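You operate a simulated robot arm through the tools that you are given. There is no shell and no other tool. Be economical: measure what you need, move in short steps, check, and stop when the job is done.

You are at the controls of a simulated robot arm. One attempt, no reset.

TASK
Fold the blue polo and pack it in the carton in the holder.
Fine: on the folding board, blue flap first, then yellow, both laid back; the carton stays clamped, lid closed.
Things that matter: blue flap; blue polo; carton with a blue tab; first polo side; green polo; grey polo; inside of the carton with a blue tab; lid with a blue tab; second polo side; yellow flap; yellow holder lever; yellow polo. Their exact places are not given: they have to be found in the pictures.

It is judged by the outcome, as a careful person would: the job done as asked, and still so three seconds after it is handed in. It fails if anything else is knocked over, pushed out of place, dropped, spilled or broken. A push-on lid holds only when it is set on centred and level and pressed home; a screw cap is set on level and turned clockwise until tight. Flat cloth is picked up by pressing the open fingertips on it (5 to 10 N) and closing them slowly along it; thin cloth reads only 2 to 8 mm in the jaws.

THE ROBOT
A 6-joint arm with a fingered hand, on a carriage that runs on a rail from [-957, 1] to [1183, -2] (x, y) and turns from -3.386 to 2.409 rad about z. Base frame: it is fixed where the carriage stands at the start and does not move with it; the origin is on the floor, on the carriage's upright axis, x ahead of it, y to its left, z up. Units: mm, rad, N and s.
Its first joint turns from -2.897 to 2.897 rad. Places, roughly: blue flap [700, -600, 800]; carton with a blue tab [1250, -500, 750]; first polo side [700, -600, 800]; green polo [2500, 0, 1000]; grey polo [2500, -250, 1000]; inside of the carton with a blue tab [1400, -600, 800]; lid with a blue tab [1400, -600, 900]; second polo side [1100, -600, 800]; yellow flap [1100, -600, 800]; yellow holder lever [1500, -400, 800]; yellow polo [2500, 250, 1000]. Payload 4 kg.
Tool frame: the origin (TCP) lies between the finger pads and is the grasp point; the fingertips stand 26 mm ahead of it; z points along the fingers, y is the line along which they close. Largest opening 132 mm; the body of the gripper starts 73 mm behind the TCP. The gripper is a hand of 4 fingers: y runs from the thumb to the fingers, the wrist lies at [0, 0, -239] in the tool frame, and closing takes about 1.5 s.
Orientation is that of the tool frame in the base frame, as [roll, pitch, yaw] about the fixed x, y, z axes, in that order (R = Rz(yaw) Ry(pitch) Rx(roll)). With the fingers straight down and closing along the base's y, the tool's x points along the base's -x, its y along +y and its z along -z.

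THE INTERFACE
- The arm moves only by the tool step_arm. Its argument "plan" is a list of rows, each a list of 6 numbers: the shift along the base's x, y, z in mm, then the turn, a rotation vector about the base's x, y, z in rad. In form: [[x, y, z, ax, ay, az], ...]. A call has 1 to 8 rows; each row is the pose to reach, as a shift and turn from the pose commanded when the call began. "hand" is the opening, from 0 (shut) to 1 (fully open), set as the call begins (left out, the last holds). A row lasts 0.2 s, in which the tool goes at most 50 mm and 0.15 rad; a call with a longer step from one row to the next is refused whole, and so is a gripper value outside its range. A pose out of reach is approached as far as the arm can. The call stops where the force on the tool passes 90 N (or 10 N more than at its start, if that is more) or the arm is blocked; 0.2 s more then pass. The fingers move at their own pace (about 45 mm/s each) and stop on an object; they squeeze with about 27 N. The grip force told is the motor's: it shows also when the fingers shut on nothing. Time passes only in rows, and 0.2 s behind the last, so rows that repeat a pose let the fingers close. It gives the time, the measured TCP pose, the force on the tool (base axes), the opening and the grip force at its end, in the units of the frame above (readings bear some noise), with the torque about the TCP (base axes, N m) and any sound that the robot's microphone picked up.
- Cameras (640 x 400 px; columns grow to the right, rows downward): "scene" is now at [283.9, 111.2, 1359.8]; the picture's right is [-0.83, -0.56, 0.00], its down [-0.24, 0.35, -0.91] and it looks along [0.51, -0.75, -0.42] (base axes); focal length 267 px, centre (320, 200). "wrist" rides on the gripper at [68, 2, -97] in the tool frame; the picture's right is [-0.03, 1.00, 0.00], its down [-0.82, -0.02, -0.58] and it looks along [-0.58, -0.01, 0.82] (tool axes); focal length 270 px, centre (320, 200).
- snapshot(camera): a new picture of that camera. No time passes.
- raise_lower(by): slides the trunk up (or, below 0, down) by that many mm; the arm and the scene camera ride with it, the base frame stays. It gives what a move gives, with no picture.
- roll_base(legs): drives the robot by 1 to 6 legs, each [ahead, left, turn to the left] in mm, mm and rad, along the robot's own axes; the way and the turn of a leg run together, so that a leg with both is an arc; at most 1500 mm and 3.142 rad a leg. The arm and the cameras ride along, it lands a little off, and it stops where it bumps. It keeps to its track: a leg is cut to what the track allows. It gives what a move gives.
- curl_fingers(finger1, finger2, finger3, thumb_bend): sets how far each is bent, from 0 (flat) to 100 (curled in); at 30 the hand is open as for a grip, at 70 the pads meet at the TCP. One left out holds its place. A second passes; each finger stops where it meets its share of the squeeze, and holds until it gets a number again. A gripper value or a shape takes the hand back. It gives what a move gives, with no picture; readings hold the bend of each and the force on the fingers (four entries, about 0 where the hand has none), thumb and palm.
- set_grasp(shape): the hand has 4 fingers and takes this shape, open, in about a second: jaw (thumb against the fingers, like two jaws); tri (thumb and two fingers); tip (a fingertip pinch); poke (one finger out to press); point (the index stretched); flat (the hand flat); cup (the hand cupped); fist (a fist). The gripper value then closes the fingers along that shape, each until it touches; the sizes above hold for jaw. It gives what a move gives, with no picture.
- head_to(pan, tilt): turns the head with the scene camera to pan (to the left, within 2.496 rad either way) and tilt (down, from -0.506 to 1.204), counted from straight ahead of the robot. It gives what a move gives.
- pixel_to_xyz(camera, pixels): for up to 12 pixels [column, row] of the newest picture of that camera ("zoom" is the newest enlarged one), the place [x, y, z] in the base frame of the surface seen there, good to about 3 mm. No time passes.
- inspect(camera, box): a new picture of the part [left, top, right, bottom] of that camera's present view, enlarged. No time passes.
- close_job(): hands the job in; it is judged then, once.

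Go step by step. Measure first, check grasps and placings, and put right what went wrong. The budget is 80 turns and 60 pictures, counting those below and the enlarged ones. Unless the task says otherwise, let go and move clear before handing in, and close with one line.

The tools are called as a command line: name --pt "numbers of a row" for each row, then --argument value for the rest, lists and objects as JSON in quotes. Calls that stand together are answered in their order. step_arm: Moves the arm, as the interface text tells. Its arguments: {"type":"object","properties":{"plan":{"type":"array","items":{"type":"array","items":{"type":"number"}}},"hand":{"type":"number"}},"required":["plan"]} The other tools are called the same way: raise_lower (by) slides the trunk up or down; set_grasp (shape) gives the hand a shape; curl_fingers (finger1, finger2, finger3, thumb_bend) moves the fingers one by one; roll_base (legs) drives the base; head_to (pan, tilt) turns the head that bears the scene camera; snapshot (camera) takes a picture; pixel_to_xyz (camera, pixels) gives the place of the surface under pixels of a picture; inspect (camera, box) takes an enlarged picture of a part of a camera's view; close_job () hands the job in.

At the start:

```text
time: 0.0
eef_pos: [672.3, -330.0, 1138.3]
orientation: [3.141, 0.0, -3.141]
contact_force: [0.6, 0.2, -0.7]
wrist_torque: [0.0, 0.04, -0.01]
finger_gap: 131.8
gripper_force: 0.1
shape: jaw
bend: [30.0, 30.0, 30.0, 30.0]
finger forces: [0.1, 0.1, 0.0, 0.0, 0.1, 0.0]
trunk travel left (down, up): [-350.0, 278.0]
robot x, y, heading: [-1.1, 1.7, 0.001]
head pan, tilt: [-0.976, 0.436]
```

scene: 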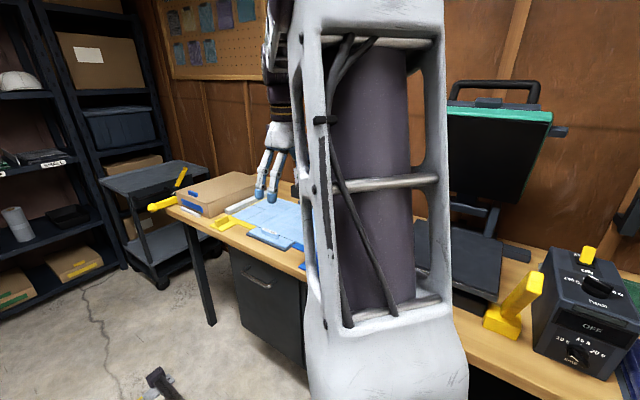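
wrist: 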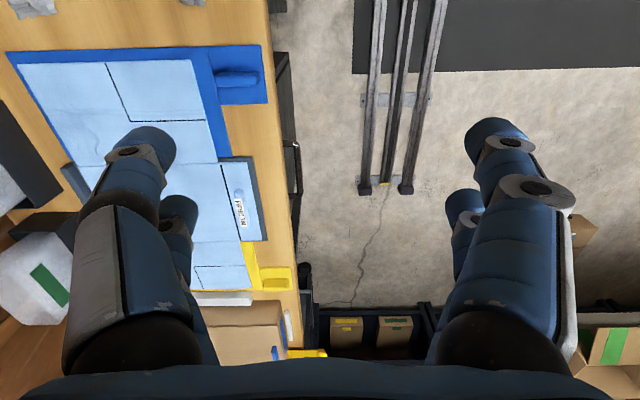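

The wrist view shows the polo lying on the board: blue flap handle at (237,78), a grey pad with a label at (240,205), yellow handle at (270,278), and the carton at (240,335). I'll measure these and get a closer look.

inspect --camera "wrist" --box '[0, 20, 320, 220]'

inspect --camera "scene" --box '[130, 120, 330, 280]'

pixel_to_xyz --camera "wrist" --pixels '[[237, 78], [258, 50], [215, 60], [20, 65], [265, 95], [240, 205], [256, 165], [270, 278], [250, 265], [292, 265], [285, 120], [50, 100]]'

pixel_to_xyz --camera "scene" --pixels '[[160, 204], [172, 200], [180, 176], [182, 207], [235, 172], [258, 185], [222, 223], [240, 203], [270, 240], [300, 245], [275, 215], [234, 208]]'

```text
2.00 times, centred on (160, 120) of wrist
```

zoom: 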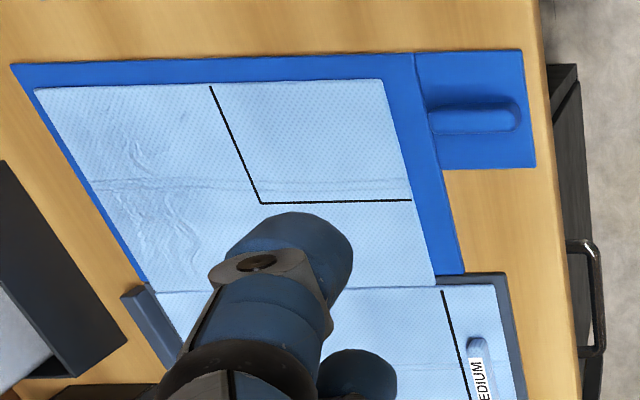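

```text
2.50 times, centred on (230, 200) of scene
```

zoom: 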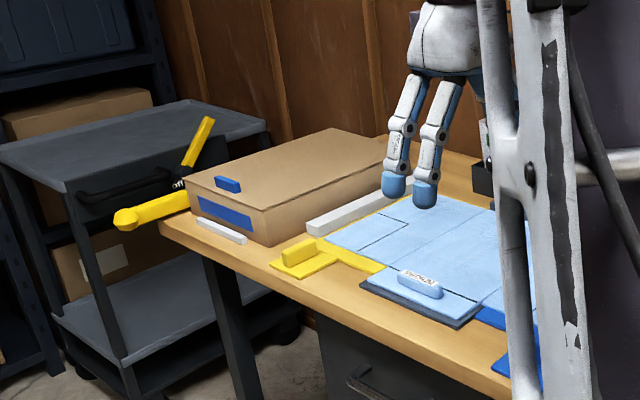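

```text
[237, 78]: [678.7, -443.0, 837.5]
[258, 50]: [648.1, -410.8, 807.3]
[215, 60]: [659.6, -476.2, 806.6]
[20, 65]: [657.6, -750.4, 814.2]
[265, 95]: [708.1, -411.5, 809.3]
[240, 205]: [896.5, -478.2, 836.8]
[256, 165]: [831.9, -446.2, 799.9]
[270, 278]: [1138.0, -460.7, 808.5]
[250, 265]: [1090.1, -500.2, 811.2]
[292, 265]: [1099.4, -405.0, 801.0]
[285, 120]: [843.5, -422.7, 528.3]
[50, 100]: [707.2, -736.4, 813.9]
```

```text
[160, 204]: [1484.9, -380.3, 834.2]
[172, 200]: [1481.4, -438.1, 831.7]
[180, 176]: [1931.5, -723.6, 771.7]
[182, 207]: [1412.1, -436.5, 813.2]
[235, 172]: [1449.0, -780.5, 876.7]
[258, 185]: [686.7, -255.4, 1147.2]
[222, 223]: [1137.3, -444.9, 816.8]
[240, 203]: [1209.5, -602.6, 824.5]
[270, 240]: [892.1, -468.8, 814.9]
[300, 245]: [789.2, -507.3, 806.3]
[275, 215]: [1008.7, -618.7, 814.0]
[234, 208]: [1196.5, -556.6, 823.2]
```

Flaps and carton are located: blue handle around [679,-443,837], yellow handle around [1138,-450,815], carton lid around z 877. The arm blocks the scene camera, so I'll drive along the rail and turn the head for a clear view.

roll_base --legs '[[600, 0, 0]]'

head_to --pan -1.5 --tilt 0.65

snapshot --camera "scene"

snapshot --camera "wrist"

```text
time: 3.4
eef_pos: [1271.3, -332.4, 1136.9]
orientation: [3.141, 0.001, 3.135]
contact_force: [0.2, -0.5, 0.6]
wrist_torque: [-0.01, 0.04, -0.03]
finger_gap: 132.0
gripper_force: 0.1
shape: jaw
bend: [30.0, 30.0, 30.0, 30.0]
finger forces: [0.0, 0.0, 0.0, 0.0, 0.0, 0.0]
trunk travel left (down, up): [-350.0, 278.0]
robot x, y, heading: [602.0, 0.6, -0.004]
head pan, tilt: [-0.976, 0.436]
```

```text
time: 4.3
eef_pos: [1272.0, -333.8, 1138.5]
orientation: [3.141, 0.0, 3.136]
contact_force: [-0.9, 0.0, 0.6]
wrist_torque: [0.02, -0.01, 0.0]
finger_gap: 131.8
gripper_force: 0.0
shape: jaw
bend: [30.0, 30.0, 30.0, 30.0]
finger forces: [0.0, 0.0, 0.0, 0.0, 0.0, 0.0]
trunk travel left (down, up): [-350.0, 278.0]
robot x, y, heading: [602.3, -3.7, -0.005]
head pan, tilt: [-1.499, 0.649]
```

```text
55 pictures are left
```

scene: 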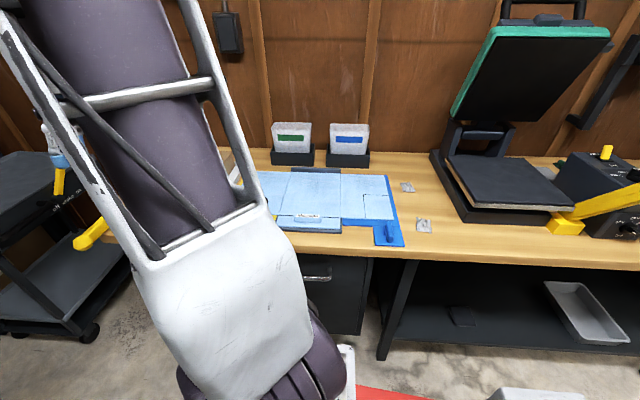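

```text
54 pictures are left
```

wrist: 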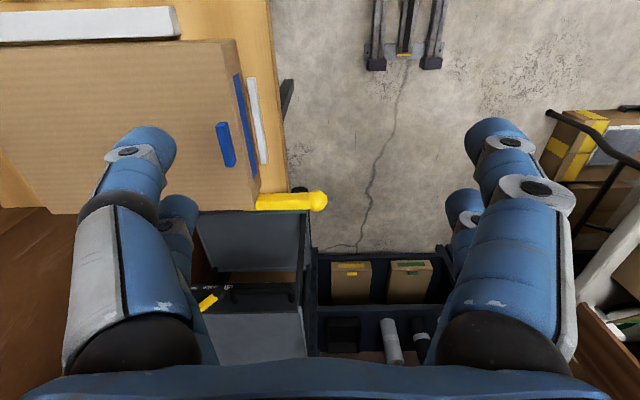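

The board is now clear at (330,200) in the scene, and the carton's top with the blue tab at (226,145) in the wrist view. I'll zoom and measure both.

inspect --camera "scene" --box '[230, 110, 430, 260]'

pixel_to_xyz --camera "wrist" --pixels '[[226, 145], [220, 125], [234, 165], [235, 42], [260, 190], [255, 200], [100, 210], [10, 45], [240, 110], [256, 120], [290, 200], [320, 200]]'

pixel_to_xyz --camera "scene" --pixels '[[292, 180], [340, 185], [341, 215], [292, 160], [340, 165], [385, 172], [390, 232], [342, 180], [308, 217], [300, 220], [280, 217], [316, 170]]'

```text
2.67 times, centred on (330, 185) of scene
```

zoom: 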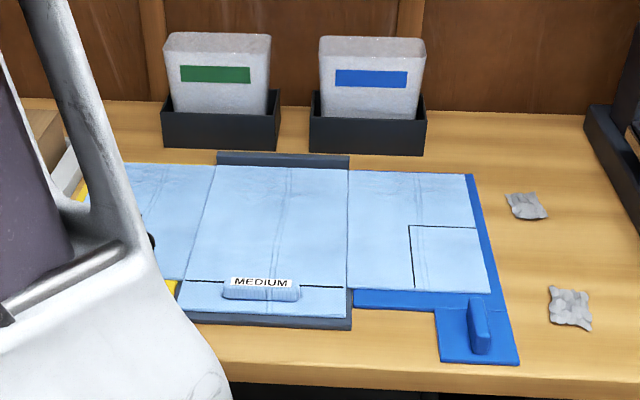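

```text
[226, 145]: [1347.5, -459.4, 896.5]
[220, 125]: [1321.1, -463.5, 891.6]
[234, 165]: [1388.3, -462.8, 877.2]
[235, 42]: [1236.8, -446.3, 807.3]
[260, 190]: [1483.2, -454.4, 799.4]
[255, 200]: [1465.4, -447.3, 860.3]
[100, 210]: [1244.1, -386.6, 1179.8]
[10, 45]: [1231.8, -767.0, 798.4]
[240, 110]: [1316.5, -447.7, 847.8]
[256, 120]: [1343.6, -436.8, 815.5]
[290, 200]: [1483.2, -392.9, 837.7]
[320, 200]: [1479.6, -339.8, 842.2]
```

```text
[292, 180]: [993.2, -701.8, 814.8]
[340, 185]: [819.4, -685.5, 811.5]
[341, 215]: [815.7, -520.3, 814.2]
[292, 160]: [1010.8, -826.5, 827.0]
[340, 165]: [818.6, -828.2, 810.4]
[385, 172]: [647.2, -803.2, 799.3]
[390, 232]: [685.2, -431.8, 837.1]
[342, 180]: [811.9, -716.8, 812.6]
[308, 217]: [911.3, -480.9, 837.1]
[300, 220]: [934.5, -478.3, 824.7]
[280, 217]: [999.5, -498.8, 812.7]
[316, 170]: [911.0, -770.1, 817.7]
```

The blue flap hinges near x≈815, with its fin on a front tab. I'll measure its outline precisely from this zoom.

pixel_to_xyz --camera "zoom" --pixels '[[478, 325], [470, 299], [478, 345], [488, 350], [505, 355], [445, 355], [440, 315], [400, 300], [345, 325], [230, 285], [296, 285], [590, 345]]'

pixel_to_xyz --camera "zoom" --pixels '[[250, 159], [345, 165], [475, 180], [487, 292], [350, 287], [346, 315], [260, 296], [260, 281], [180, 312], [210, 170], [500, 367], [560, 395]]'

```text
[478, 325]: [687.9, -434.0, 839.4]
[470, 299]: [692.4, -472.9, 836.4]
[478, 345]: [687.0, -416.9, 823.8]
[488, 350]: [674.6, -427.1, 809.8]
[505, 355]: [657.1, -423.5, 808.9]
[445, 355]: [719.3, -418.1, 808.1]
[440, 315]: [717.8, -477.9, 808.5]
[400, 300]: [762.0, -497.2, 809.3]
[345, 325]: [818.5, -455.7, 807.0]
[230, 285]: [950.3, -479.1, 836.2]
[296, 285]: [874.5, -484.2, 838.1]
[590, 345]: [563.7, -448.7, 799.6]
```

```text
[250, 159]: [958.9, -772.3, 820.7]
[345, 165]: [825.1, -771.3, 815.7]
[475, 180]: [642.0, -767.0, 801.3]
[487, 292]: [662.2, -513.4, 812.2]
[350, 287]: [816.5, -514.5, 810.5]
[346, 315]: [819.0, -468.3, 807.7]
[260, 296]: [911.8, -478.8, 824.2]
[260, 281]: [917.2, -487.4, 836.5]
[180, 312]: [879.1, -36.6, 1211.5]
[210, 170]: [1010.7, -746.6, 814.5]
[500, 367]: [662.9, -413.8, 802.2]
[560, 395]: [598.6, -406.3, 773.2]
```

The fin is at x 674–692, y −475…−415, z 808–839, and the hinge is near x 817. I want to grip it horizontally from the front and roll the wrist, so I need the finger spread. I'll measure the fingertips in the jaw and tip shapes.

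pixel_to_xyz --camera "wrist" --pixels '[[150, 140], [165, 135], [182, 208], [170, 205], [495, 130], [480, 140], [463, 200], [470, 215], [155, 230], [490, 210]]'

set_grasp --shape "tip"

snapshot --camera "wrist"

pixel_to_xyz --camera "scene" --pixels '[[95, 232], [78, 242], [104, 222], [60, 185], [300, 125], [350, 125]]'

```text
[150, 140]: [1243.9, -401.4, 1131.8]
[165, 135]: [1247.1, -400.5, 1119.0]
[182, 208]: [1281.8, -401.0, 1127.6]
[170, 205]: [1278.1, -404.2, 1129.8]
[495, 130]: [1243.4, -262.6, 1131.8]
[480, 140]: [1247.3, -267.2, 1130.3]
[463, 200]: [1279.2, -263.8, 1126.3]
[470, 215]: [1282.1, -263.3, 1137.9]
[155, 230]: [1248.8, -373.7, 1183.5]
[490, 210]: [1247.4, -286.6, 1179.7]
```

```text
time: 5.2
eef_pos: [1270.3, -334.5, 1137.3]
orientation: [3.141, 0.0, 3.134]
contact_force: [-0.2, -0.2, -0.7]
wrist_torque: [0.02, -0.02, -0.02]
finger_gap: 131.6
gripper_force: 0.1
shape: tip
bend: [30.0, 30.0, 30.0, 30.0]
finger forces: [0.1, 0.0, 0.0, 0.0, 0.0, 0.0]
trunk travel left (down, up): [-350.0, 278.0]
robot x, y, heading: [597.4, -2.5, -0.006]
head pan, tilt: [-1.499, 0.649]
```

```text
52 pictures are left
```

wrist: 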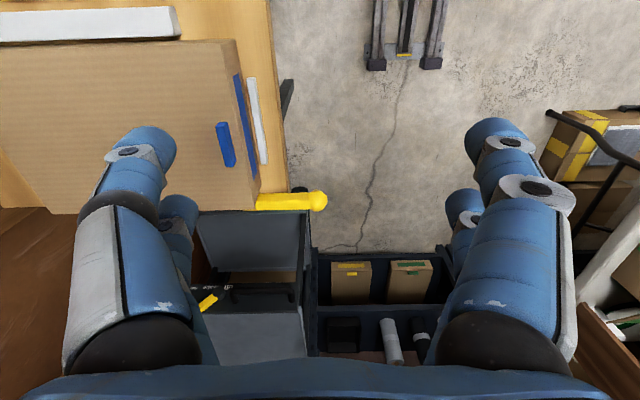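

```text
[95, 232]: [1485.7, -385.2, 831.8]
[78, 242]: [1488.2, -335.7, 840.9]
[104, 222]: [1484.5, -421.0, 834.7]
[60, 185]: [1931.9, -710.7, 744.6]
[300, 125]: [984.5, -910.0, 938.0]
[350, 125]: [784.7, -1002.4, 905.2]
```

The fingers come in two pairs at tool x ±22, each about 20 wide. I'll return to the jaw, drive back to x≈50 and start turning the tool to point along −y, closing along x.

set_grasp --shape "jaw"

roll_base --legs '[[-530, 0, 0]]'

step_arm --pt "0 5 0 -0.0756 -0.0756 -0.0756" --pt "0 10 0 -0.1512 -0.1512 -0.1512" --pt "0 15 0 -0.2267 -0.2267 -0.2267" --pt "0 20 0 -0.3023 -0.3023 -0.3023" --pt "0 25 0 -0.3779 -0.3779 -0.3779" --pt "0 30 0 -0.4535 -0.4535 -0.4535" --pt "0 35 0 -0.529 -0.529 -0.529" --pt "0 40 0 -0.6046 -0.6046 -0.6046"

step_arm --pt "0 0 0 -0.0756 -0.0756 -0.0756" --pt "0 0 0 -0.1512 -0.1512 -0.1512" --pt "0 0 0 -0.2267 -0.2267 -0.2267" --pt "0 0 0 -0.3023 -0.3023 -0.3023" --pt "0 0 0 -0.3779 -0.3779 -0.3779" --pt "0 0 0 -0.4535 -0.4535 -0.4535" --pt "0 0 0 -0.529 -0.529 -0.529" --pt "0 0 0 -0.6046 -0.6046 -0.6046"

```text
time: 6.2
eef_pos: [1271.2, -334.1, 1137.7]
orientation: [3.14, 0.001, 3.136]
contact_force: [0.1, 0.1, 0.2]
wrist_torque: [0.0, 0.01, -0.01]
finger_gap: 131.9
gripper_force: 0.1
shape: jaw
bend: [30.0, 30.0, 30.0, 30.0]
finger forces: [0.0, 0.0, 0.0, 0.0, 0.0, 0.0]
trunk travel left (down, up): [-350.0, 278.0]
robot x, y, heading: [601.5, 0.6, -0.005]
head pan, tilt: [-1.499, 0.649]
```

```text
time: 9.2
eef_pos: [741.1, -334.8, 1136.3]
orientation: [-3.141, -0.001, 3.134]
contact_force: [-0.5, -0.2, -0.6]
wrist_torque: [0.01, -0.03, -0.01]
finger_gap: 131.9
gripper_force: 0.0
shape: jaw
bend: [30.0, 30.0, 30.0, 30.0]
finger forces: [0.0, 0.0, 0.0, 0.1, 0.1, 0.0]
trunk travel left (down, up): [-350.0, 278.0]
robot x, y, heading: [75.2, -1.2, -0.012]
head pan, tilt: [-1.499, 0.649]
```

```text
time: 11.0
eef_pos: [742.9, -293.7, 1137.7]
orientation: [-2.682, 0.734, 2.673]
contact_force: [0.7, -0.8, -0.1]
wrist_torque: [0.0, 0.0, 0.03]
finger_gap: 131.8
gripper_force: 0.1
shape: jaw
bend: [30.0, 30.0, 30.0, 30.0]
finger forces: [0.0, 0.0, 0.1, 0.0, 0.1, 0.1]
trunk travel left (down, up): [-350.0, 278.0]
robot x, y, heading: [70.2, 0.9, -0.008]
head pan, tilt: [-1.499, 0.649]
```

```text
time: 12.8
eef_pos: [741.1, -292.9, 1138.0]
orientation: [1.386, 1.564, -0.187]
contact_force: [-0.1, -0.7, -0.1]
wrist_torque: [0.01, 0.01, 0.04]
finger_gap: 131.8
gripper_force: 0.1
shape: jaw
bend: [30.0, 30.0, 30.0, 30.0]
finger forces: [0.0, 0.0, 0.1, 0.0, 0.0, 0.0]
trunk travel left (down, up): [-350.0, 278.0]
robot x, y, heading: [70.9, -2.1, -0.006]
head pan, tilt: [-1.499, 0.649]
```

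The tool is now horizontal along −y with closing along x. I'll lower the trunk, then look from the scene camera.

raise_lower --by -290

step_arm --pt "-29 0 0 0 0 0" --pt "-57 0 0 0 0 0"

head_to --pan -0.95 --tilt 0.65

snapshot --camera "scene"

```text
time: 15.7
eef_pos: [741.5, -293.7, 847.7]
orientation: [1.581, 1.565, 0.011]
contact_force: [-0.4, 0.1, -0.5]
wrist_torque: [-0.01, -0.01, 0.02]
finger_gap: 131.6
gripper_force: 0.0
shape: jaw
bend: [30.0, 30.0, 30.0, 30.0]
finger forces: [0.0, 0.0, 0.1, 0.1, 0.0, 0.1]
trunk travel left (down, up): [-60.0, 568.0]
robot x, y, heading: [72.5, -0.0, -0.004]
head pan, tilt: [-1.499, 0.649]
```

```text
time: 16.3
eef_pos: [685.6, -294.7, 848.9]
orientation: [1.575, 1.564, 0.007]
contact_force: [-0.1, 0.2, 0.8]
wrist_torque: [0.01, -0.03, 0.01]
finger_gap: 131.8
gripper_force: 0.0
shape: jaw
bend: [30.0, 30.0, 30.0, 30.0]
finger forces: [0.0, 0.0, 0.0, 0.0, 0.1, 0.0]
trunk travel left (down, up): [-60.0, 568.0]
robot x, y, heading: [69.1, -0.8, -0.007]
head pan, tilt: [-1.499, 0.649]
```

```text
time: 17.3
eef_pos: [685.4, -292.9, 848.2]
orientation: [1.58, 1.564, 0.009]
contact_force: [0.1, 0.2, -0.1]
wrist_torque: [-0.05, -0.01, 0.0]
finger_gap: 131.8
gripper_force: 0.1
shape: jaw
bend: [30.0, 30.0, 30.0, 30.0]
finger forces: [0.0, 0.0, 0.0, 0.1, 0.1, 0.0]
trunk travel left (down, up): [-60.0, 568.0]
robot x, y, heading: [72.0, -3.7, -0.012]
head pan, tilt: [-0.949, 0.649]
```

```text
51 pictures are left
```

scene: 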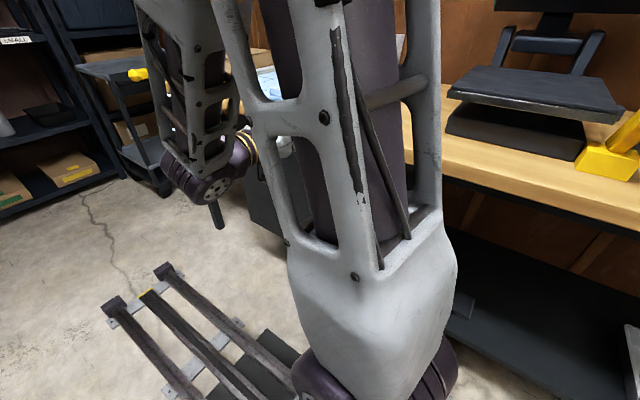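

The scene view is blocked by the arm, so I'll go by readings: advance to the fin at z≈844 so that the lower finger pair flanks it, then close gently.

step_arm --pt "-2 -40 -4 0 0 0" --pt "-2 -80 -4 0 0 0" --pt "-2 -115 -4 0 0 0" --pt "-2 -148 -4 0 0 0"

snapshot --camera "wrist"

```text
time: 18.3
eef_pos: [684.6, -443.3, 844.4]
orientation: [1.626, 1.565, 0.055]
contact_force: [0.2, -0.2, 0.4]
wrist_torque: [0.0, 0.0, 0.02]
finger_gap: 132.1
gripper_force: 0.1
shape: jaw
bend: [30.0, 30.0, 30.0, 30.0]
finger forces: [0.0, 0.1, 0.0, 0.1, 0.0, 0.1]
trunk travel left (down, up): [-60.0, 568.0]
robot x, y, heading: [69.2, 1.8, -0.009]
head pan, tilt: [-0.949, 0.649]
```

```text
50 pictures are left
```

wrist: 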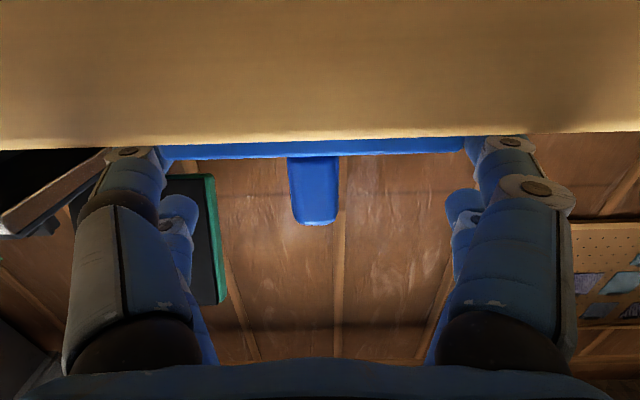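

The wrist view shows the fin centred at (314,190) between the fingers. Closing.

step_arm --hand 0 --pt "0 0 0 0 0 0" --pt "0 0 0 0 0 0" --pt "0 0 0 0 0 0" --pt "0 0 0 0 0 0" --pt "0 0 0 0 0 0" --pt "0 0 0 0 0 0" --pt "0 0 0 0 0 0" --pt "0 0 0 0 0 0"

snapshot --camera "wrist"

```text
time: 20.1
eef_pos: [683.2, -442.6, 844.5]
orientation: [1.583, 1.565, 0.014]
contact_force: [-0.3, -1.8, -0.7]
wrist_torque: [0.0, 0.0, 0.01]
finger_gap: 4.0
gripper_force: 13.9
shape: jaw
bend: [71.0, 61.0, 61.0, 70.0]
finger forces: [12.4, 0.0, 0.0, 0.0, 12.3, 0.1]
trunk travel left (down, up): [-60.0, 568.0]
robot x, y, heading: [69.9, 0.0, -0.007]
head pan, tilt: [-0.949, 0.649]
```

```text
49 pictures are left
```

wrist: 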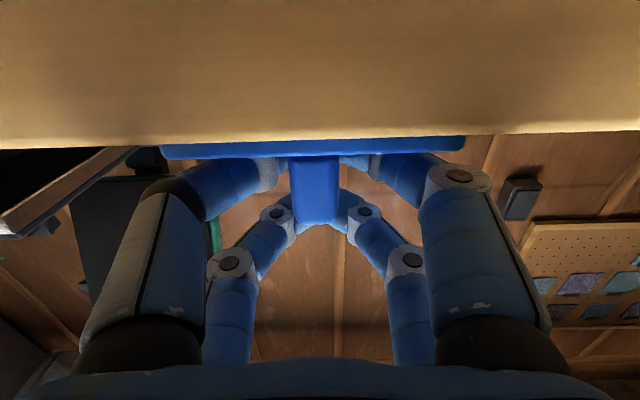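

The upper pair met itself above the fin (finger1 and thumb carry 12 N) while the lower pair shows no force. I'll back finger1 off and press the others on the fin.

curl_fingers --finger1 45 --finger2 75 --finger3 75 --thumb_bend 75

snapshot --camera "wrist"

```text
time: 21.1
eef_pos: [683.5, -443.7, 844.3]
orientation: [1.578, 1.564, 0.01]
contact_force: [-14.4, 4.8, 0.2]
wrist_torque: [0.08, 0.29, -0.38]
finger_gap: 47.3
gripper_force: 7.3
shape: fingers
bend: [45.0, 73.0, 73.0, 67.0]
finger forces: [0.1, 0.0, 0.1, 0.0, 15.1, 0.1]
trunk travel left (down, up): [-60.0, 568.0]
robot x, y, heading: [72.6, 4.3, -0.013]
head pan, tilt: [-0.949, 0.649]
```

```text
48 pictures are left
```

wrist: 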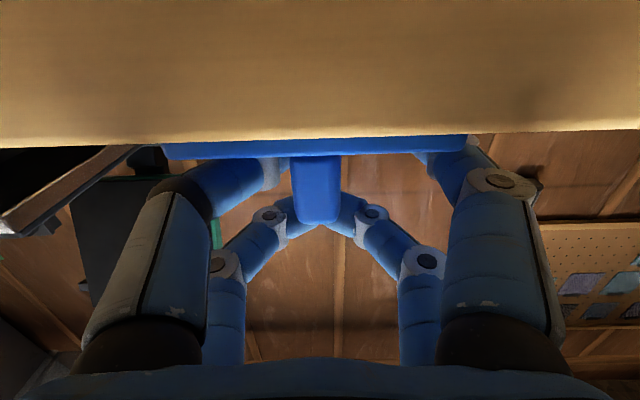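

Finger1 is in fact the lower right finger, so the earlier 12 N grip with the thumb was on the fin. I'll restore it.

curl_fingers --finger1 78 --finger2 60 --finger3 60 --thumb_bend 78

snapshot --camera "wrist"

```text
time: 22.1
eef_pos: [683.2, -443.5, 844.9]
orientation: [1.589, 1.564, 0.016]
contact_force: [-10.9, -2.7, 0.2]
wrist_torque: [-0.08, 0.24, -0.3]
finger_gap: 11.9
gripper_force: 11.1
shape: fingers
bend: [69.0, 60.0, 60.0, 66.0]
finger forces: [5.6, 0.1, 0.1, 0.1, 17.5, 0.0]
trunk travel left (down, up): [-60.0, 568.0]
robot x, y, heading: [73.0, 4.2, -0.01]
head pan, tilt: [-0.949, 0.649]
```

```text
47 pictures are left
```

wrist: 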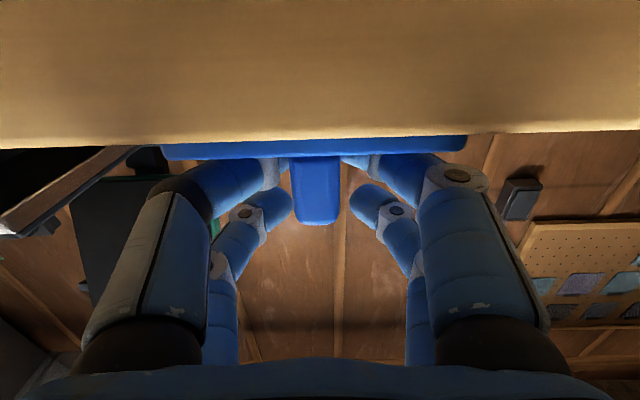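

The fin is held. I'll lift the flap along its arc about the hinge (x 817, z 806), starting with 0.52 rad.

step_arm --hand 0 --pt "0 0 0 0 0 0" --pt "0 0 0 0 0 0" --pt "0 0 0 0 0 0" --pt "6.1 0 17.0 0 0.13 0" --pt "14.4 0 33.1 0 0.26 0" --pt "24.7 0 47.9 0 0.39 0" --pt "36.8 0 61.3 0 0.52 0"

snapshot --camera "wrist"

```text
time: 23.7
eef_pos: [720.0, -443.7, 905.0]
orientation: [-1.572, 1.056, 3.139]
contact_force: [1.5, -11.2, -3.1]
wrist_torque: [-0.16, 0.01, 0.12]
finger_gap: 1.0
gripper_force: 26.5
shape: jaw
bend: [70.0, 63.0, 63.0, 70.0]
finger forces: [26.3, 0.0, 0.0, 0.0, 23.7, 0.0]
trunk travel left (down, up): [-60.0, 568.0]
robot x, y, heading: [70.3, -2.0, -0.007]
head pan, tilt: [-0.949, 0.649]
```

```text
46 pictures are left
```

wrist: 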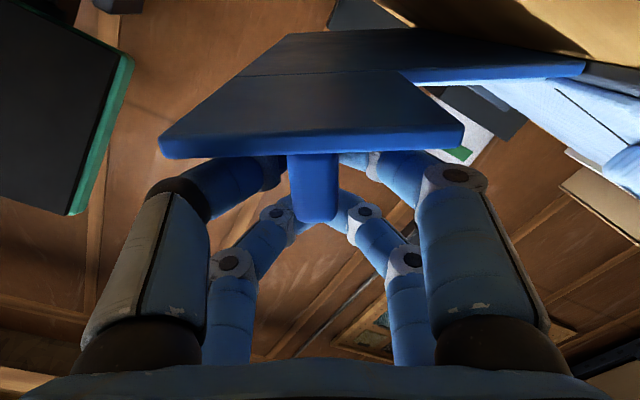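

The flap is lifting cleanly. Continuing the arc past vertical.

step_arm --pt "13.8 0 11.7 0 0.13 0" --pt "28.9 0 21.6 0 0.26 0" --pt "45.2 0 29.4 0 0.39 0" --pt "62.4 0 35.0 0 0.52 0" --pt "80.2 0 38.3 0 0.65 0" --pt "98.2 0 39.3 0 0.78 0" --pt "116.3 0 37.9 0 0.91 0" --pt "134.0 0 34.3 0 1.04 0"

step_arm --pt "17.1 0 -5.9 0 0.13 0" --pt "33.2 0 -14.0 0 0.26 0" --pt "48.2 0 -24.2 0 0.39 0" --pt "61.7 0 -36.1 0 0.52 0" --pt "73.6 0 -49.8 0 0.65 0"

snapshot --camera "wrist"

```text
time: 25.5
eef_pos: [854.4, -442.2, 938.4]
orientation: [-1.572, 0.016, 3.141]
contact_force: [-2.0, -10.6, -10.9]
wrist_torque: [0.23, -0.17, 0.15]
finger_gap: 0.0
gripper_force: 27.3
shape: jaw
bend: [70.0, 63.0, 63.0, 70.0]
finger forces: [30.7, 0.0, 0.0, 0.1, 20.1, 0.0]
trunk travel left (down, up): [-60.0, 568.0]
robot x, y, heading: [74.6, 1.9, -0.01]
head pan, tilt: [-0.949, 0.649]
```

```text
time: 26.7
eef_pos: [929.2, -439.5, 889.5]
orientation: [-1.569, -0.635, -3.137]
contact_force: [0.3, -0.1, -0.4]
wrist_torque: [0.03, 0.0, 0.03]
finger_gap: 0.1
gripper_force: 26.9
shape: jaw
bend: [72.0, 63.0, 63.0, 72.0]
finger forces: [0.1, 0.0, 0.0, 0.1, 0.0, 0.0]
trunk travel left (down, up): [-60.0, 568.0]
robot x, y, heading: [73.0, -0.8, -0.006]
head pan, tilt: [-0.949, 0.649]
```

```text
45 pictures are left
```

wrist: 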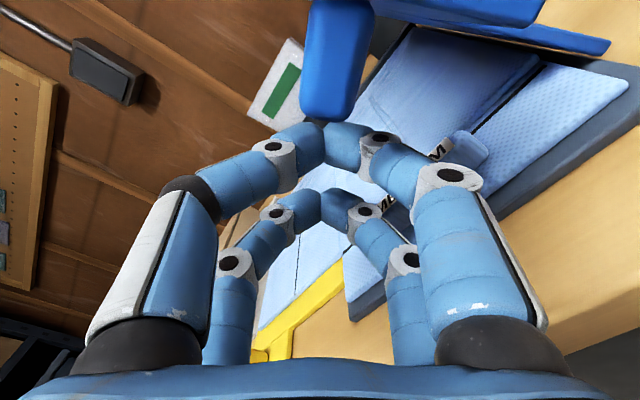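

The fin slipped out of the grip near vertical; it now sits at (335,60) in the wrist view. I'll measure where the flap stands.

pixel_to_xyz --camera "wrist" --pixels '[[335, 60], [335, 110], [310, 40], [365, 40], [520, 5], [590, 38], [440, 20]]'

step_arm --pt "0 0 0 0 0 0"

snapshot --camera "wrist"

```text
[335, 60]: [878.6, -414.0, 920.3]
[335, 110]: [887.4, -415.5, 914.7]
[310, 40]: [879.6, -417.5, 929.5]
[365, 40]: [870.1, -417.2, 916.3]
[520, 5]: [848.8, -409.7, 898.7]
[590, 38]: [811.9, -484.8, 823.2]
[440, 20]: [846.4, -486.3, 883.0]
```

```text
time: 27.1
eef_pos: [928.1, -441.2, 888.9]
orientation: [-1.57, -0.633, -3.14]
contact_force: [0.4, -0.1, -0.1]
wrist_torque: [0.02, -0.03, 0.0]
finger_gap: 0.1
gripper_force: 27.0
shape: jaw
bend: [72.0, 63.0, 63.0, 72.0]
finger forces: [0.0, 0.0, 0.0, 0.1, 0.0, 0.0]
trunk travel left (down, up): [-60.0, 568.0]
robot x, y, heading: [72.1, 0.1, -0.008]
head pan, tilt: [-0.949, 0.649]
```

```text
44 pictures are left
```

wrist: 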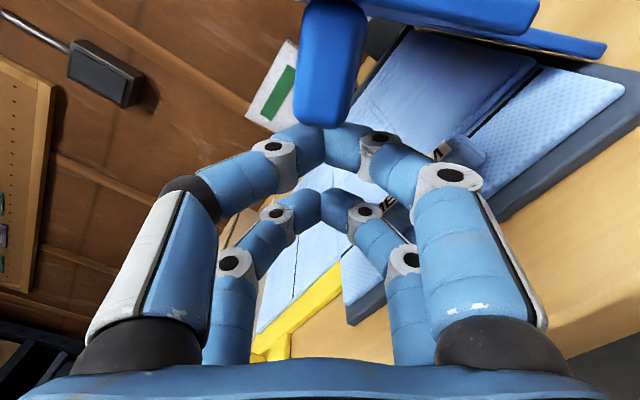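

The flap stands at about 107°, past vertical, resting on the fingers. I'll withdraw the hand towards the front so it can fold down.

step_arm --pt "0 45 0 0 0 0" --pt "0 90 0 0 0 0" --pt "0 120 0 0 0 0" --pt "0 120 0 0 0 0" --pt "0 120 0 0 0 0"

snapshot --camera "wrist"

```text
time: 28.3
eef_pos: [925.9, -322.0, 890.5]
orientation: [-1.57, -0.635, 3.141]
contact_force: [0.1, 0.3, 0.6]
wrist_torque: [-0.01, 0.01, 0.03]
finger_gap: 0.0
gripper_force: 27.0
shape: jaw
bend: [72.0, 63.0, 63.0, 72.0]
finger forces: [0.0, 0.0, 0.0, 0.0, 0.1, 0.0]
trunk travel left (down, up): [-60.0, 568.0]
robot x, y, heading: [70.3, 0.3, -0.007]
head pan, tilt: [-0.949, 0.649]
```

```text
43 pictures are left
```

wrist: 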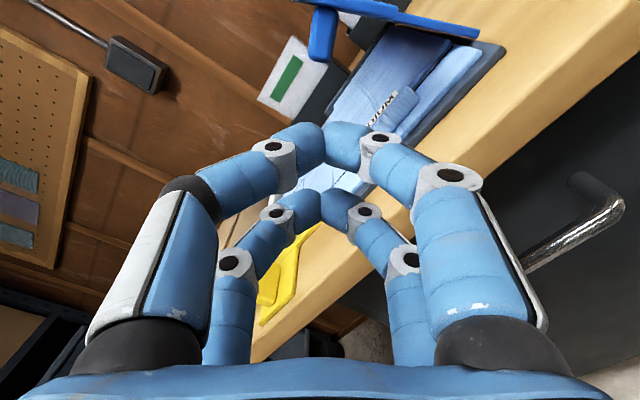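

The hinge has friction and the flap stays upright, so I'll bring the closed fingers behind its underside and push it over.

step_arm --pt "-34 0 9 0 -0.1275 0" --pt "-68 0 18 0 -0.255 0" --pt "-102 0 27 0 -0.3825 0" --pt "-136 0 35 0 -0.51 0" --pt "-136 -40 35 0 -0.51 0" --pt "-136 -80 35 0 -0.51 0" --pt "-136 -118 35 0 -0.51 0"

snapshot --camera "wrist"

```text
time: 29.9
eef_pos: [790.7, -438.4, 925.9]
orientation: [-1.572, -0.123, -3.14]
contact_force: [0.4, -0.2, -0.1]
wrist_torque: [0.0, 0.01, 0.04]
finger_gap: 0.1
gripper_force: 27.0
shape: jaw
bend: [72.0, 63.0, 63.0, 72.0]
finger forces: [0.0, 0.0, 0.0, 0.0, 0.0, 0.1]
trunk travel left (down, up): [-60.0, 568.0]
robot x, y, heading: [73.7, 1.2, -0.007]
head pan, tilt: [-0.949, 0.649]
```

```text
42 pictures are left
```

wrist: 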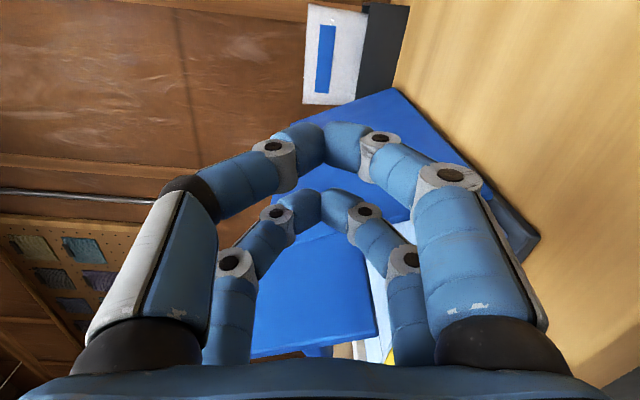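

The hand is behind the blue flap's underside. Pushing it over along the arc.

step_arm --pt "15.7 0 2.5 0 0.13 0" --pt "31.6 0 2.9 0 0.26 0" --pt "47.4 0 1.2 0 0.39 0" --pt "62.9 0 -2.5 0 0.52 0" --pt "77.7 0 -8.1 0 0.65 0" --pt "91.8 0 -15.6 0 0.78 0" --pt "104.7 0 -24.9 0 0.91 0" --pt "116.3 0 -35.8 0 1.04 0"

snapshot --camera "wrist"

```text
time: 30.9
eef_pos: [830.5, -443.1, 934.0]
orientation: [-1.557, -0.566, 3.098]
contact_force: [-40.9, 15.9, 15.7]
wrist_torque: [0.3, -1.15, 1.98]
finger_gap: 0.0
gripper_force: 27.0
shape: jaw
bend: [72.0, 62.0, 59.0, 72.0]
finger forces: [0.0, 0.1, 41.4, 0.0, 0.0, 0.0]
trunk travel left (down, up): [-60.0, 568.0]
robot x, y, heading: [72.2, 1.1, -0.008]
head pan, tilt: [-0.949, 0.649]
stopped in row 4: the force on the tool passed its limit at 112 N (the readings are from after the stop); the commanded pose is now the measured one
```

```text
41 pictures are left
```

wrist: 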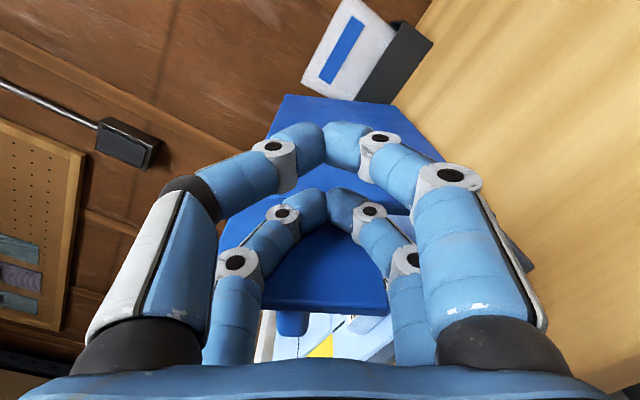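

The push tripped the force limit on speed, as the hinge is damped. I'll continue the arc more slowly.

step_arm --pt "5.1 0 -0.6 0 0.04 0" --pt "10.2 0 -1.5 0 0.08 0" --pt "15.2 0 -2.5 0 0.12 0" --pt "20.2 0 -3.8 0 0.16 0" --pt "25.1 0 -5.2 0 0.2 0" --pt "30 0 -6.8 0 0.24 0" --pt "34.8 0 -8.7 0 0.28 0" --pt "39.6 0 -10.7 0 0.32 0"

snapshot --camera "wrist"

```text
time: 31.4
eef_pos: [830.8, -444.4, 938.9]
orientation: [-1.544, -0.612, 3.075]
contact_force: [-34.0, 16.3, 11.8]
wrist_torque: [0.22, -0.95, 1.74]
finger_gap: 0.1
gripper_force: 27.3
shape: jaw
bend: [72.0, 62.0, 59.0, 72.0]
finger forces: [0.0, 0.0, 36.2, 0.1, 0.0, 0.1]
trunk travel left (down, up): [-60.0, 568.0]
robot x, y, heading: [70.6, -0.8, -0.01]
head pan, tilt: [-0.949, 0.649]
stopped in row 2: the force on the tool passed its limit at 117 N (the readings are from after the stop); the commanded pose is now the measured one
```

```text
40 pictures are left
```

wrist: 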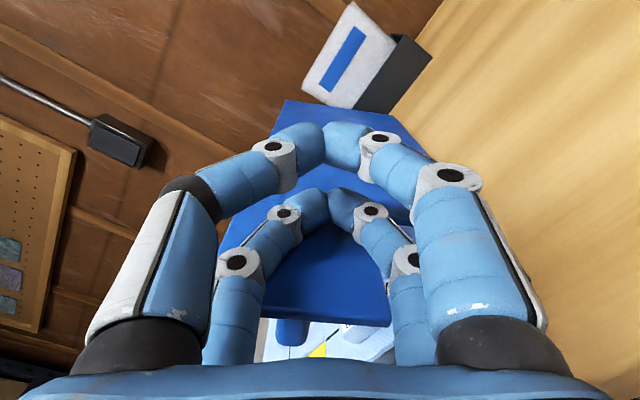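

The flap resists at 117 N even slowly, which looks like a hard stop near 110°. I'll back off and look at the flap and the polo side from elsewhere.

step_arm --pt "-30 0 5 0 0 0" --pt "-30 45 5 0 0 0" --pt "-30 90 5 0 0 0" --pt "-30 130 5 0 0 0" --pt "-60 150 5 0 0 0"

head_to --pan -1.1 --tilt 0.35

snapshot --camera "scene"

snapshot --camera "wrist"

```text
time: 32.6
eef_pos: [771.9, -295.2, 940.0]
orientation: [-1.545, -0.616, 3.08]
contact_force: [0.4, 0.0, 0.1]
wrist_torque: [0.02, 0.0, 0.0]
finger_gap: 0.1
gripper_force: 27.5
shape: jaw
bend: [72.0, 62.0, 61.0, 72.0]
finger forces: [0.0, 0.1, 0.0, 0.1, 0.0, 0.1]
trunk travel left (down, up): [-60.0, 568.0]
robot x, y, heading: [68.7, -0.8, -0.015]
head pan, tilt: [-0.949, 0.649]
```

```text
time: 33.4
eef_pos: [774.9, -296.0, 939.8]
orientation: [-1.546, -0.617, 3.081]
contact_force: [-0.5, 0.3, 0.8]
wrist_torque: [0.0, 0.02, -0.01]
finger_gap: 0.0
gripper_force: 27.3
shape: jaw
bend: [72.0, 62.0, 61.0, 72.0]
finger forces: [0.0, 0.0, 0.1, 0.0, 0.0, 0.0]
trunk travel left (down, up): [-60.0, 568.0]
robot x, y, heading: [68.5, -0.9, -0.01]
head pan, tilt: [-1.1, 0.351]
```

```text
39 pictures are left
```

scene: 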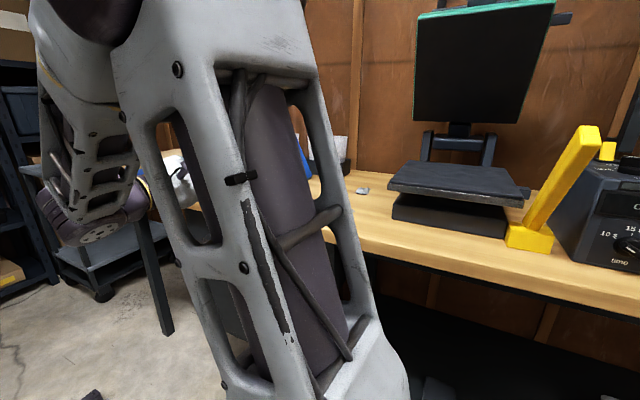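

```text
38 pictures are left
```

wrist: 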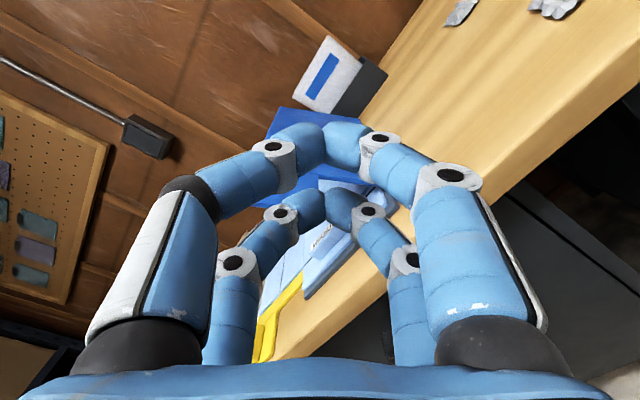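

I'll roll the hand so the wrist camera sits on top, raise it and open the fingers to view the board from the front.

step_arm --hand 1 --pt "10 12 10 0 0.136 0" --pt "20 24 20 0 0.272 0" --pt "30 36 30 0 0.408 0" --pt "40 48 45 0 0.544 0" --pt "50 60 60 0 0.68 0" --pt "60 72 75 0 0.816 0" --pt "70 84 90 0 0.95 0"

snapshot --camera "wrist"

```text
time: 35.0
eef_pos: [845.5, -210.2, 1029.2]
orientation: [-0.002, -1.522, 1.564]
contact_force: [0.1, 0.2, -0.4]
wrist_torque: [0.03, 0.01, -0.02]
finger_gap: 131.8
gripper_force: 0.0
shape: jaw
bend: [30.0, 30.0, 30.0, 30.0]
finger forces: [0.1, 0.0, 0.0, 0.0, 0.0, 0.1]
trunk travel left (down, up): [-60.0, 568.0]
robot x, y, heading: [74.1, -3.1, -0.006]
head pan, tilt: [-1.1, 0.351]
```

```text
37 pictures are left
```

wrist: 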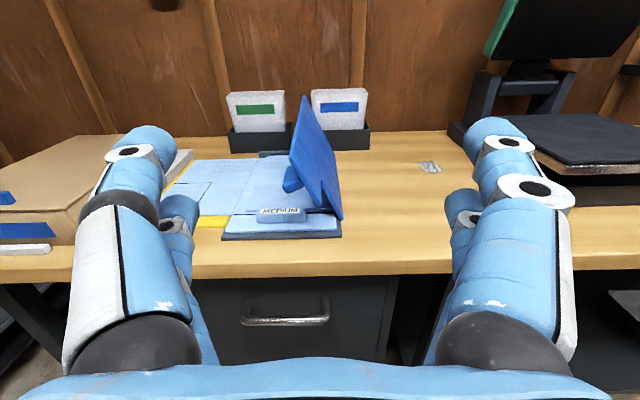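

The flap stands near 110° at (318,165). I'll zoom to see whether the polo's first side already lies folded.

inspect --camera "wrist" --box '[160, 80, 360, 250]'

pixel_to_xyz --camera "wrist" --pixels '[[303, 100], [340, 210], [320, 195], [290, 180], [230, 190], [265, 180], [280, 212], [230, 222], [340, 225], [190, 180], [200, 195], [210, 219]]'

```text
2.35 times, centred on (260, 165) of wrist
```

zoom: 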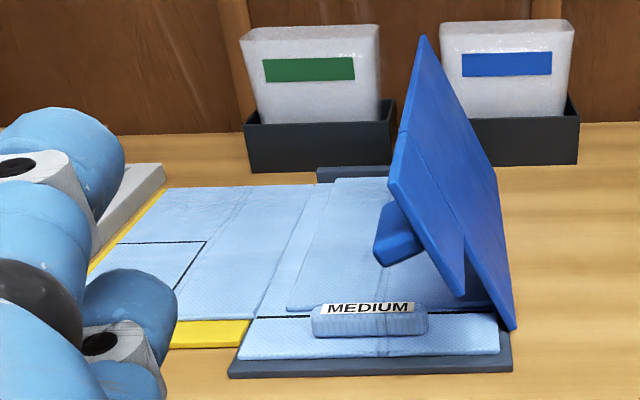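

```text
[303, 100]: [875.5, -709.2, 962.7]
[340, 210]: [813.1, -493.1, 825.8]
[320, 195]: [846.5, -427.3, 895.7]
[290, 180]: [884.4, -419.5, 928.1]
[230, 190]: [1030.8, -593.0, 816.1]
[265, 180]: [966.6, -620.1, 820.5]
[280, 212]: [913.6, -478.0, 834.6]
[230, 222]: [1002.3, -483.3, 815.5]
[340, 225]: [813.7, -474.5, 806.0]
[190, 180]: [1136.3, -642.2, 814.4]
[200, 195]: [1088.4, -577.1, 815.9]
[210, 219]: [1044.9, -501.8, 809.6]
```

The zoom shows the first polo side already lies folded on the middle at (340,240), and the flap only opens that far. Now I'll lay the blue flap back by pushing its fin from the +x side, first moving the closed hand there.

step_arm --hand 0 --pt "14 0 -10 0 -0.149 0" --pt "28 -15 -25 0 -0.298 0" --pt "42 -30 -42 0 -0.447 0" --pt "56 -45 -58 0 -0.596 0" --pt "70 -65 -75 0 -0.745 0" --pt "80 -80 -92 0 -0.894 0" --pt "90 -100 -108 0 -1.043 0" --pt "96 -120 -124 0 -1.19 0"

step_arm --pt "0 -40 0 0 0 0" --pt "0 -80 0 0 0 0" --pt "0 -115 0 0 0 0"

snapshot --camera "wrist"

```text
time: 36.8
eef_pos: [941.0, -330.8, 905.8]
orientation: [-1.563, -0.374, 3.088]
contact_force: [-0.4, -0.3, -0.3]
wrist_torque: [0.0, 0.03, 0.0]
finger_gap: 0.0
gripper_force: 14.5
shape: jaw
bend: [61.0, 62.0, 62.0, 70.0]
finger forces: [0.0, 0.1, 0.0, 0.1, 0.0, 0.1]
trunk travel left (down, up): [-60.0, 568.0]
robot x, y, heading: [69.0, 1.1, -0.005]
head pan, tilt: [-1.1, 0.351]
```

```text
time: 37.6
eef_pos: [940.8, -445.0, 906.0]
orientation: [-1.563, -0.379, 3.09]
contact_force: [0.0, -0.6, -0.2]
wrist_torque: [-0.03, -0.04, 0.0]
finger_gap: 0.1
gripper_force: 27.1
shape: jaw
bend: [62.0, 63.0, 63.0, 70.0]
finger forces: [0.1, 0.0, 0.0, 0.0, 0.0, 0.0]
trunk travel left (down, up): [-60.0, 568.0]
robot x, y, heading: [68.0, 2.5, -0.006]
head pan, tilt: [-1.1, 0.351]
```

```text
35 pictures are left
```

wrist: 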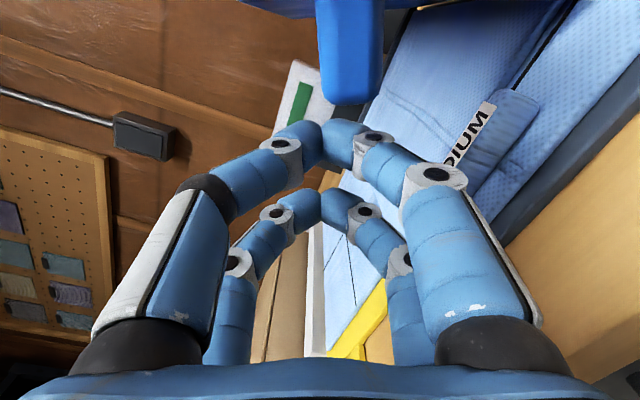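

The fin tip at (348,60) is just ahead of the fingertips. Pushing the flap back along its arc.

step_arm --pt "-24.2 0 3.8 0 -0.04 0" --pt "-38.6 0 15.9 0 -0.17 0" --pt "-54.3 0 26 0 -0.3 0" --pt "-71.2 0 33.9 0 -0.43 0" --pt "-89 0 39.7 0 -0.56 0" --pt "-107.5 0 43.1 0 -0.69 0" --pt "-126.2 0 44 0 -0.82 0" --pt "-144.7 0 42.5 0 -0.95 0"

snapshot --camera "wrist"

```text
time: 39.4
eef_pos: [796.4, -446.1, 947.7]
orientation: [-1.612, 0.574, 3.084]
contact_force: [-0.1, 0.1, 0.3]
wrist_torque: [-0.03, 0.0, -0.04]
finger_gap: 0.0
gripper_force: 26.9
shape: jaw
bend: [62.0, 63.0, 63.0, 70.0]
finger forces: [0.2, 0.0, 0.0, 0.1, 0.0, 0.0]
trunk travel left (down, up): [-60.0, 568.0]
robot x, y, heading: [70.6, -0.5, -0.009]
head pan, tilt: [-1.1, 0.351]
```

```text
34 pictures are left
```

wrist: 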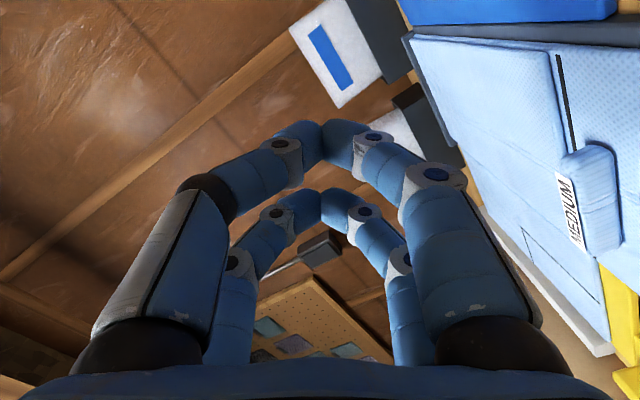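

No contact on the way, and the flap is out of the fingers, so it seems to have dropped back itself. I'll withdraw, roll the camera up and look, and move along the rail for the yellow flap.

step_arm --pt "0 45 10 0 0 0" --pt "0 90 20 0 0 0" --pt "5 130 30 0 0.14 0" --pt "10 170 40 0 0.28 0" --pt "15 200 50 0 0.42 0" --pt "20 220 60 0 0.56 0" --pt "25 235 70 0 0.7 0" --pt "30 235 80 0 0.84 0"

step_arm --hand 1 --pt "0 0 0 0 0.145 0" --pt "0 0 0 0 0.29 0" --pt "0 0 0 0 0.435 0" --pt "0 0 0 0 0.58 0" --pt "0 0 0 0 0.725 0" --pt "0 0 0 0 0.87 0" --pt "0 0 0 0 1.015 0" --pt "0 0 0 0 1.16 0"

roll_base --legs '[[200, 0, 0]]'

step_arm --pt "0 0 0 0 0.1 0" --pt "0 0 0 0 0.191 0"

snapshot --camera "wrist"

```text
time: 41.2
eef_pos: [827.9, -209.4, 1027.2]
orientation: [-1.567, -0.27, 3.091]
contact_force: [0.3, 0.1, 0.3]
wrist_torque: [-0.01, 0.03, -0.04]
finger_gap: 0.1
gripper_force: 27.1
shape: jaw
bend: [62.0, 63.0, 63.0, 70.0]
finger forces: [0.0, 0.0, 0.0, 0.0, 0.0, 0.1]
trunk travel left (down, up): [-60.0, 568.0]
robot x, y, heading: [63.1, -1.1, -0.007]
head pan, tilt: [-1.1, 0.351]
```

```text
time: 43.0
eef_pos: [826.1, -210.9, 1027.4]
orientation: [-1.247, -1.422, 2.803]
contact_force: [0.4, 0.0, -0.3]
wrist_torque: [0.01, -0.03, 0.0]
finger_gap: 131.9
gripper_force: 0.0
shape: jaw
bend: [30.0, 30.0, 30.0, 30.0]
finger forces: [0.1, 0.0, 0.0, 0.0, 0.0, 0.0]
trunk travel left (down, up): [-60.0, 568.0]
robot x, y, heading: [67.1, 1.4, -0.01]
head pan, tilt: [-1.1, 0.351]
```

```text
time: 44.6
eef_pos: [1026.0, -211.2, 1028.6]
orientation: [-1.25, -1.421, 2.809]
contact_force: [0.4, -0.7, 0.1]
wrist_torque: [-0.02, 0.01, 0.01]
finger_gap: 132.0
gripper_force: 0.1
shape: jaw
bend: [30.0, 30.0, 30.0, 30.0]
finger forces: [0.1, 0.1, 0.0, 0.0, 0.0, 0.0]
trunk travel left (down, up): [-60.0, 568.0]
robot x, y, heading: [267.7, 1.4, -0.011]
head pan, tilt: [-1.1, 0.351]
```

```text
time: 45.2
eef_pos: [1026.4, -210.7, 1028.1]
orientation: [0.781, -1.5, 0.78]
contact_force: [-0.6, 0.6, 0.1]
wrist_torque: [0.02, -0.02, 0.02]
finger_gap: 132.0
gripper_force: 0.1
shape: jaw
bend: [30.0, 30.0, 30.0, 30.0]
finger forces: [0.0, 0.1, 0.0, 0.0, 0.1, 0.0]
trunk travel left (down, up): [-60.0, 568.0]
robot x, y, heading: [265.9, -2.2, -0.008]
head pan, tilt: [-1.1, 0.351]
```

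```text
33 pictures are left
```

wrist: 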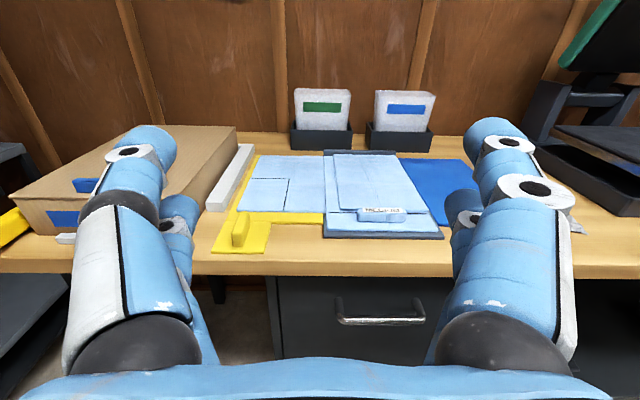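

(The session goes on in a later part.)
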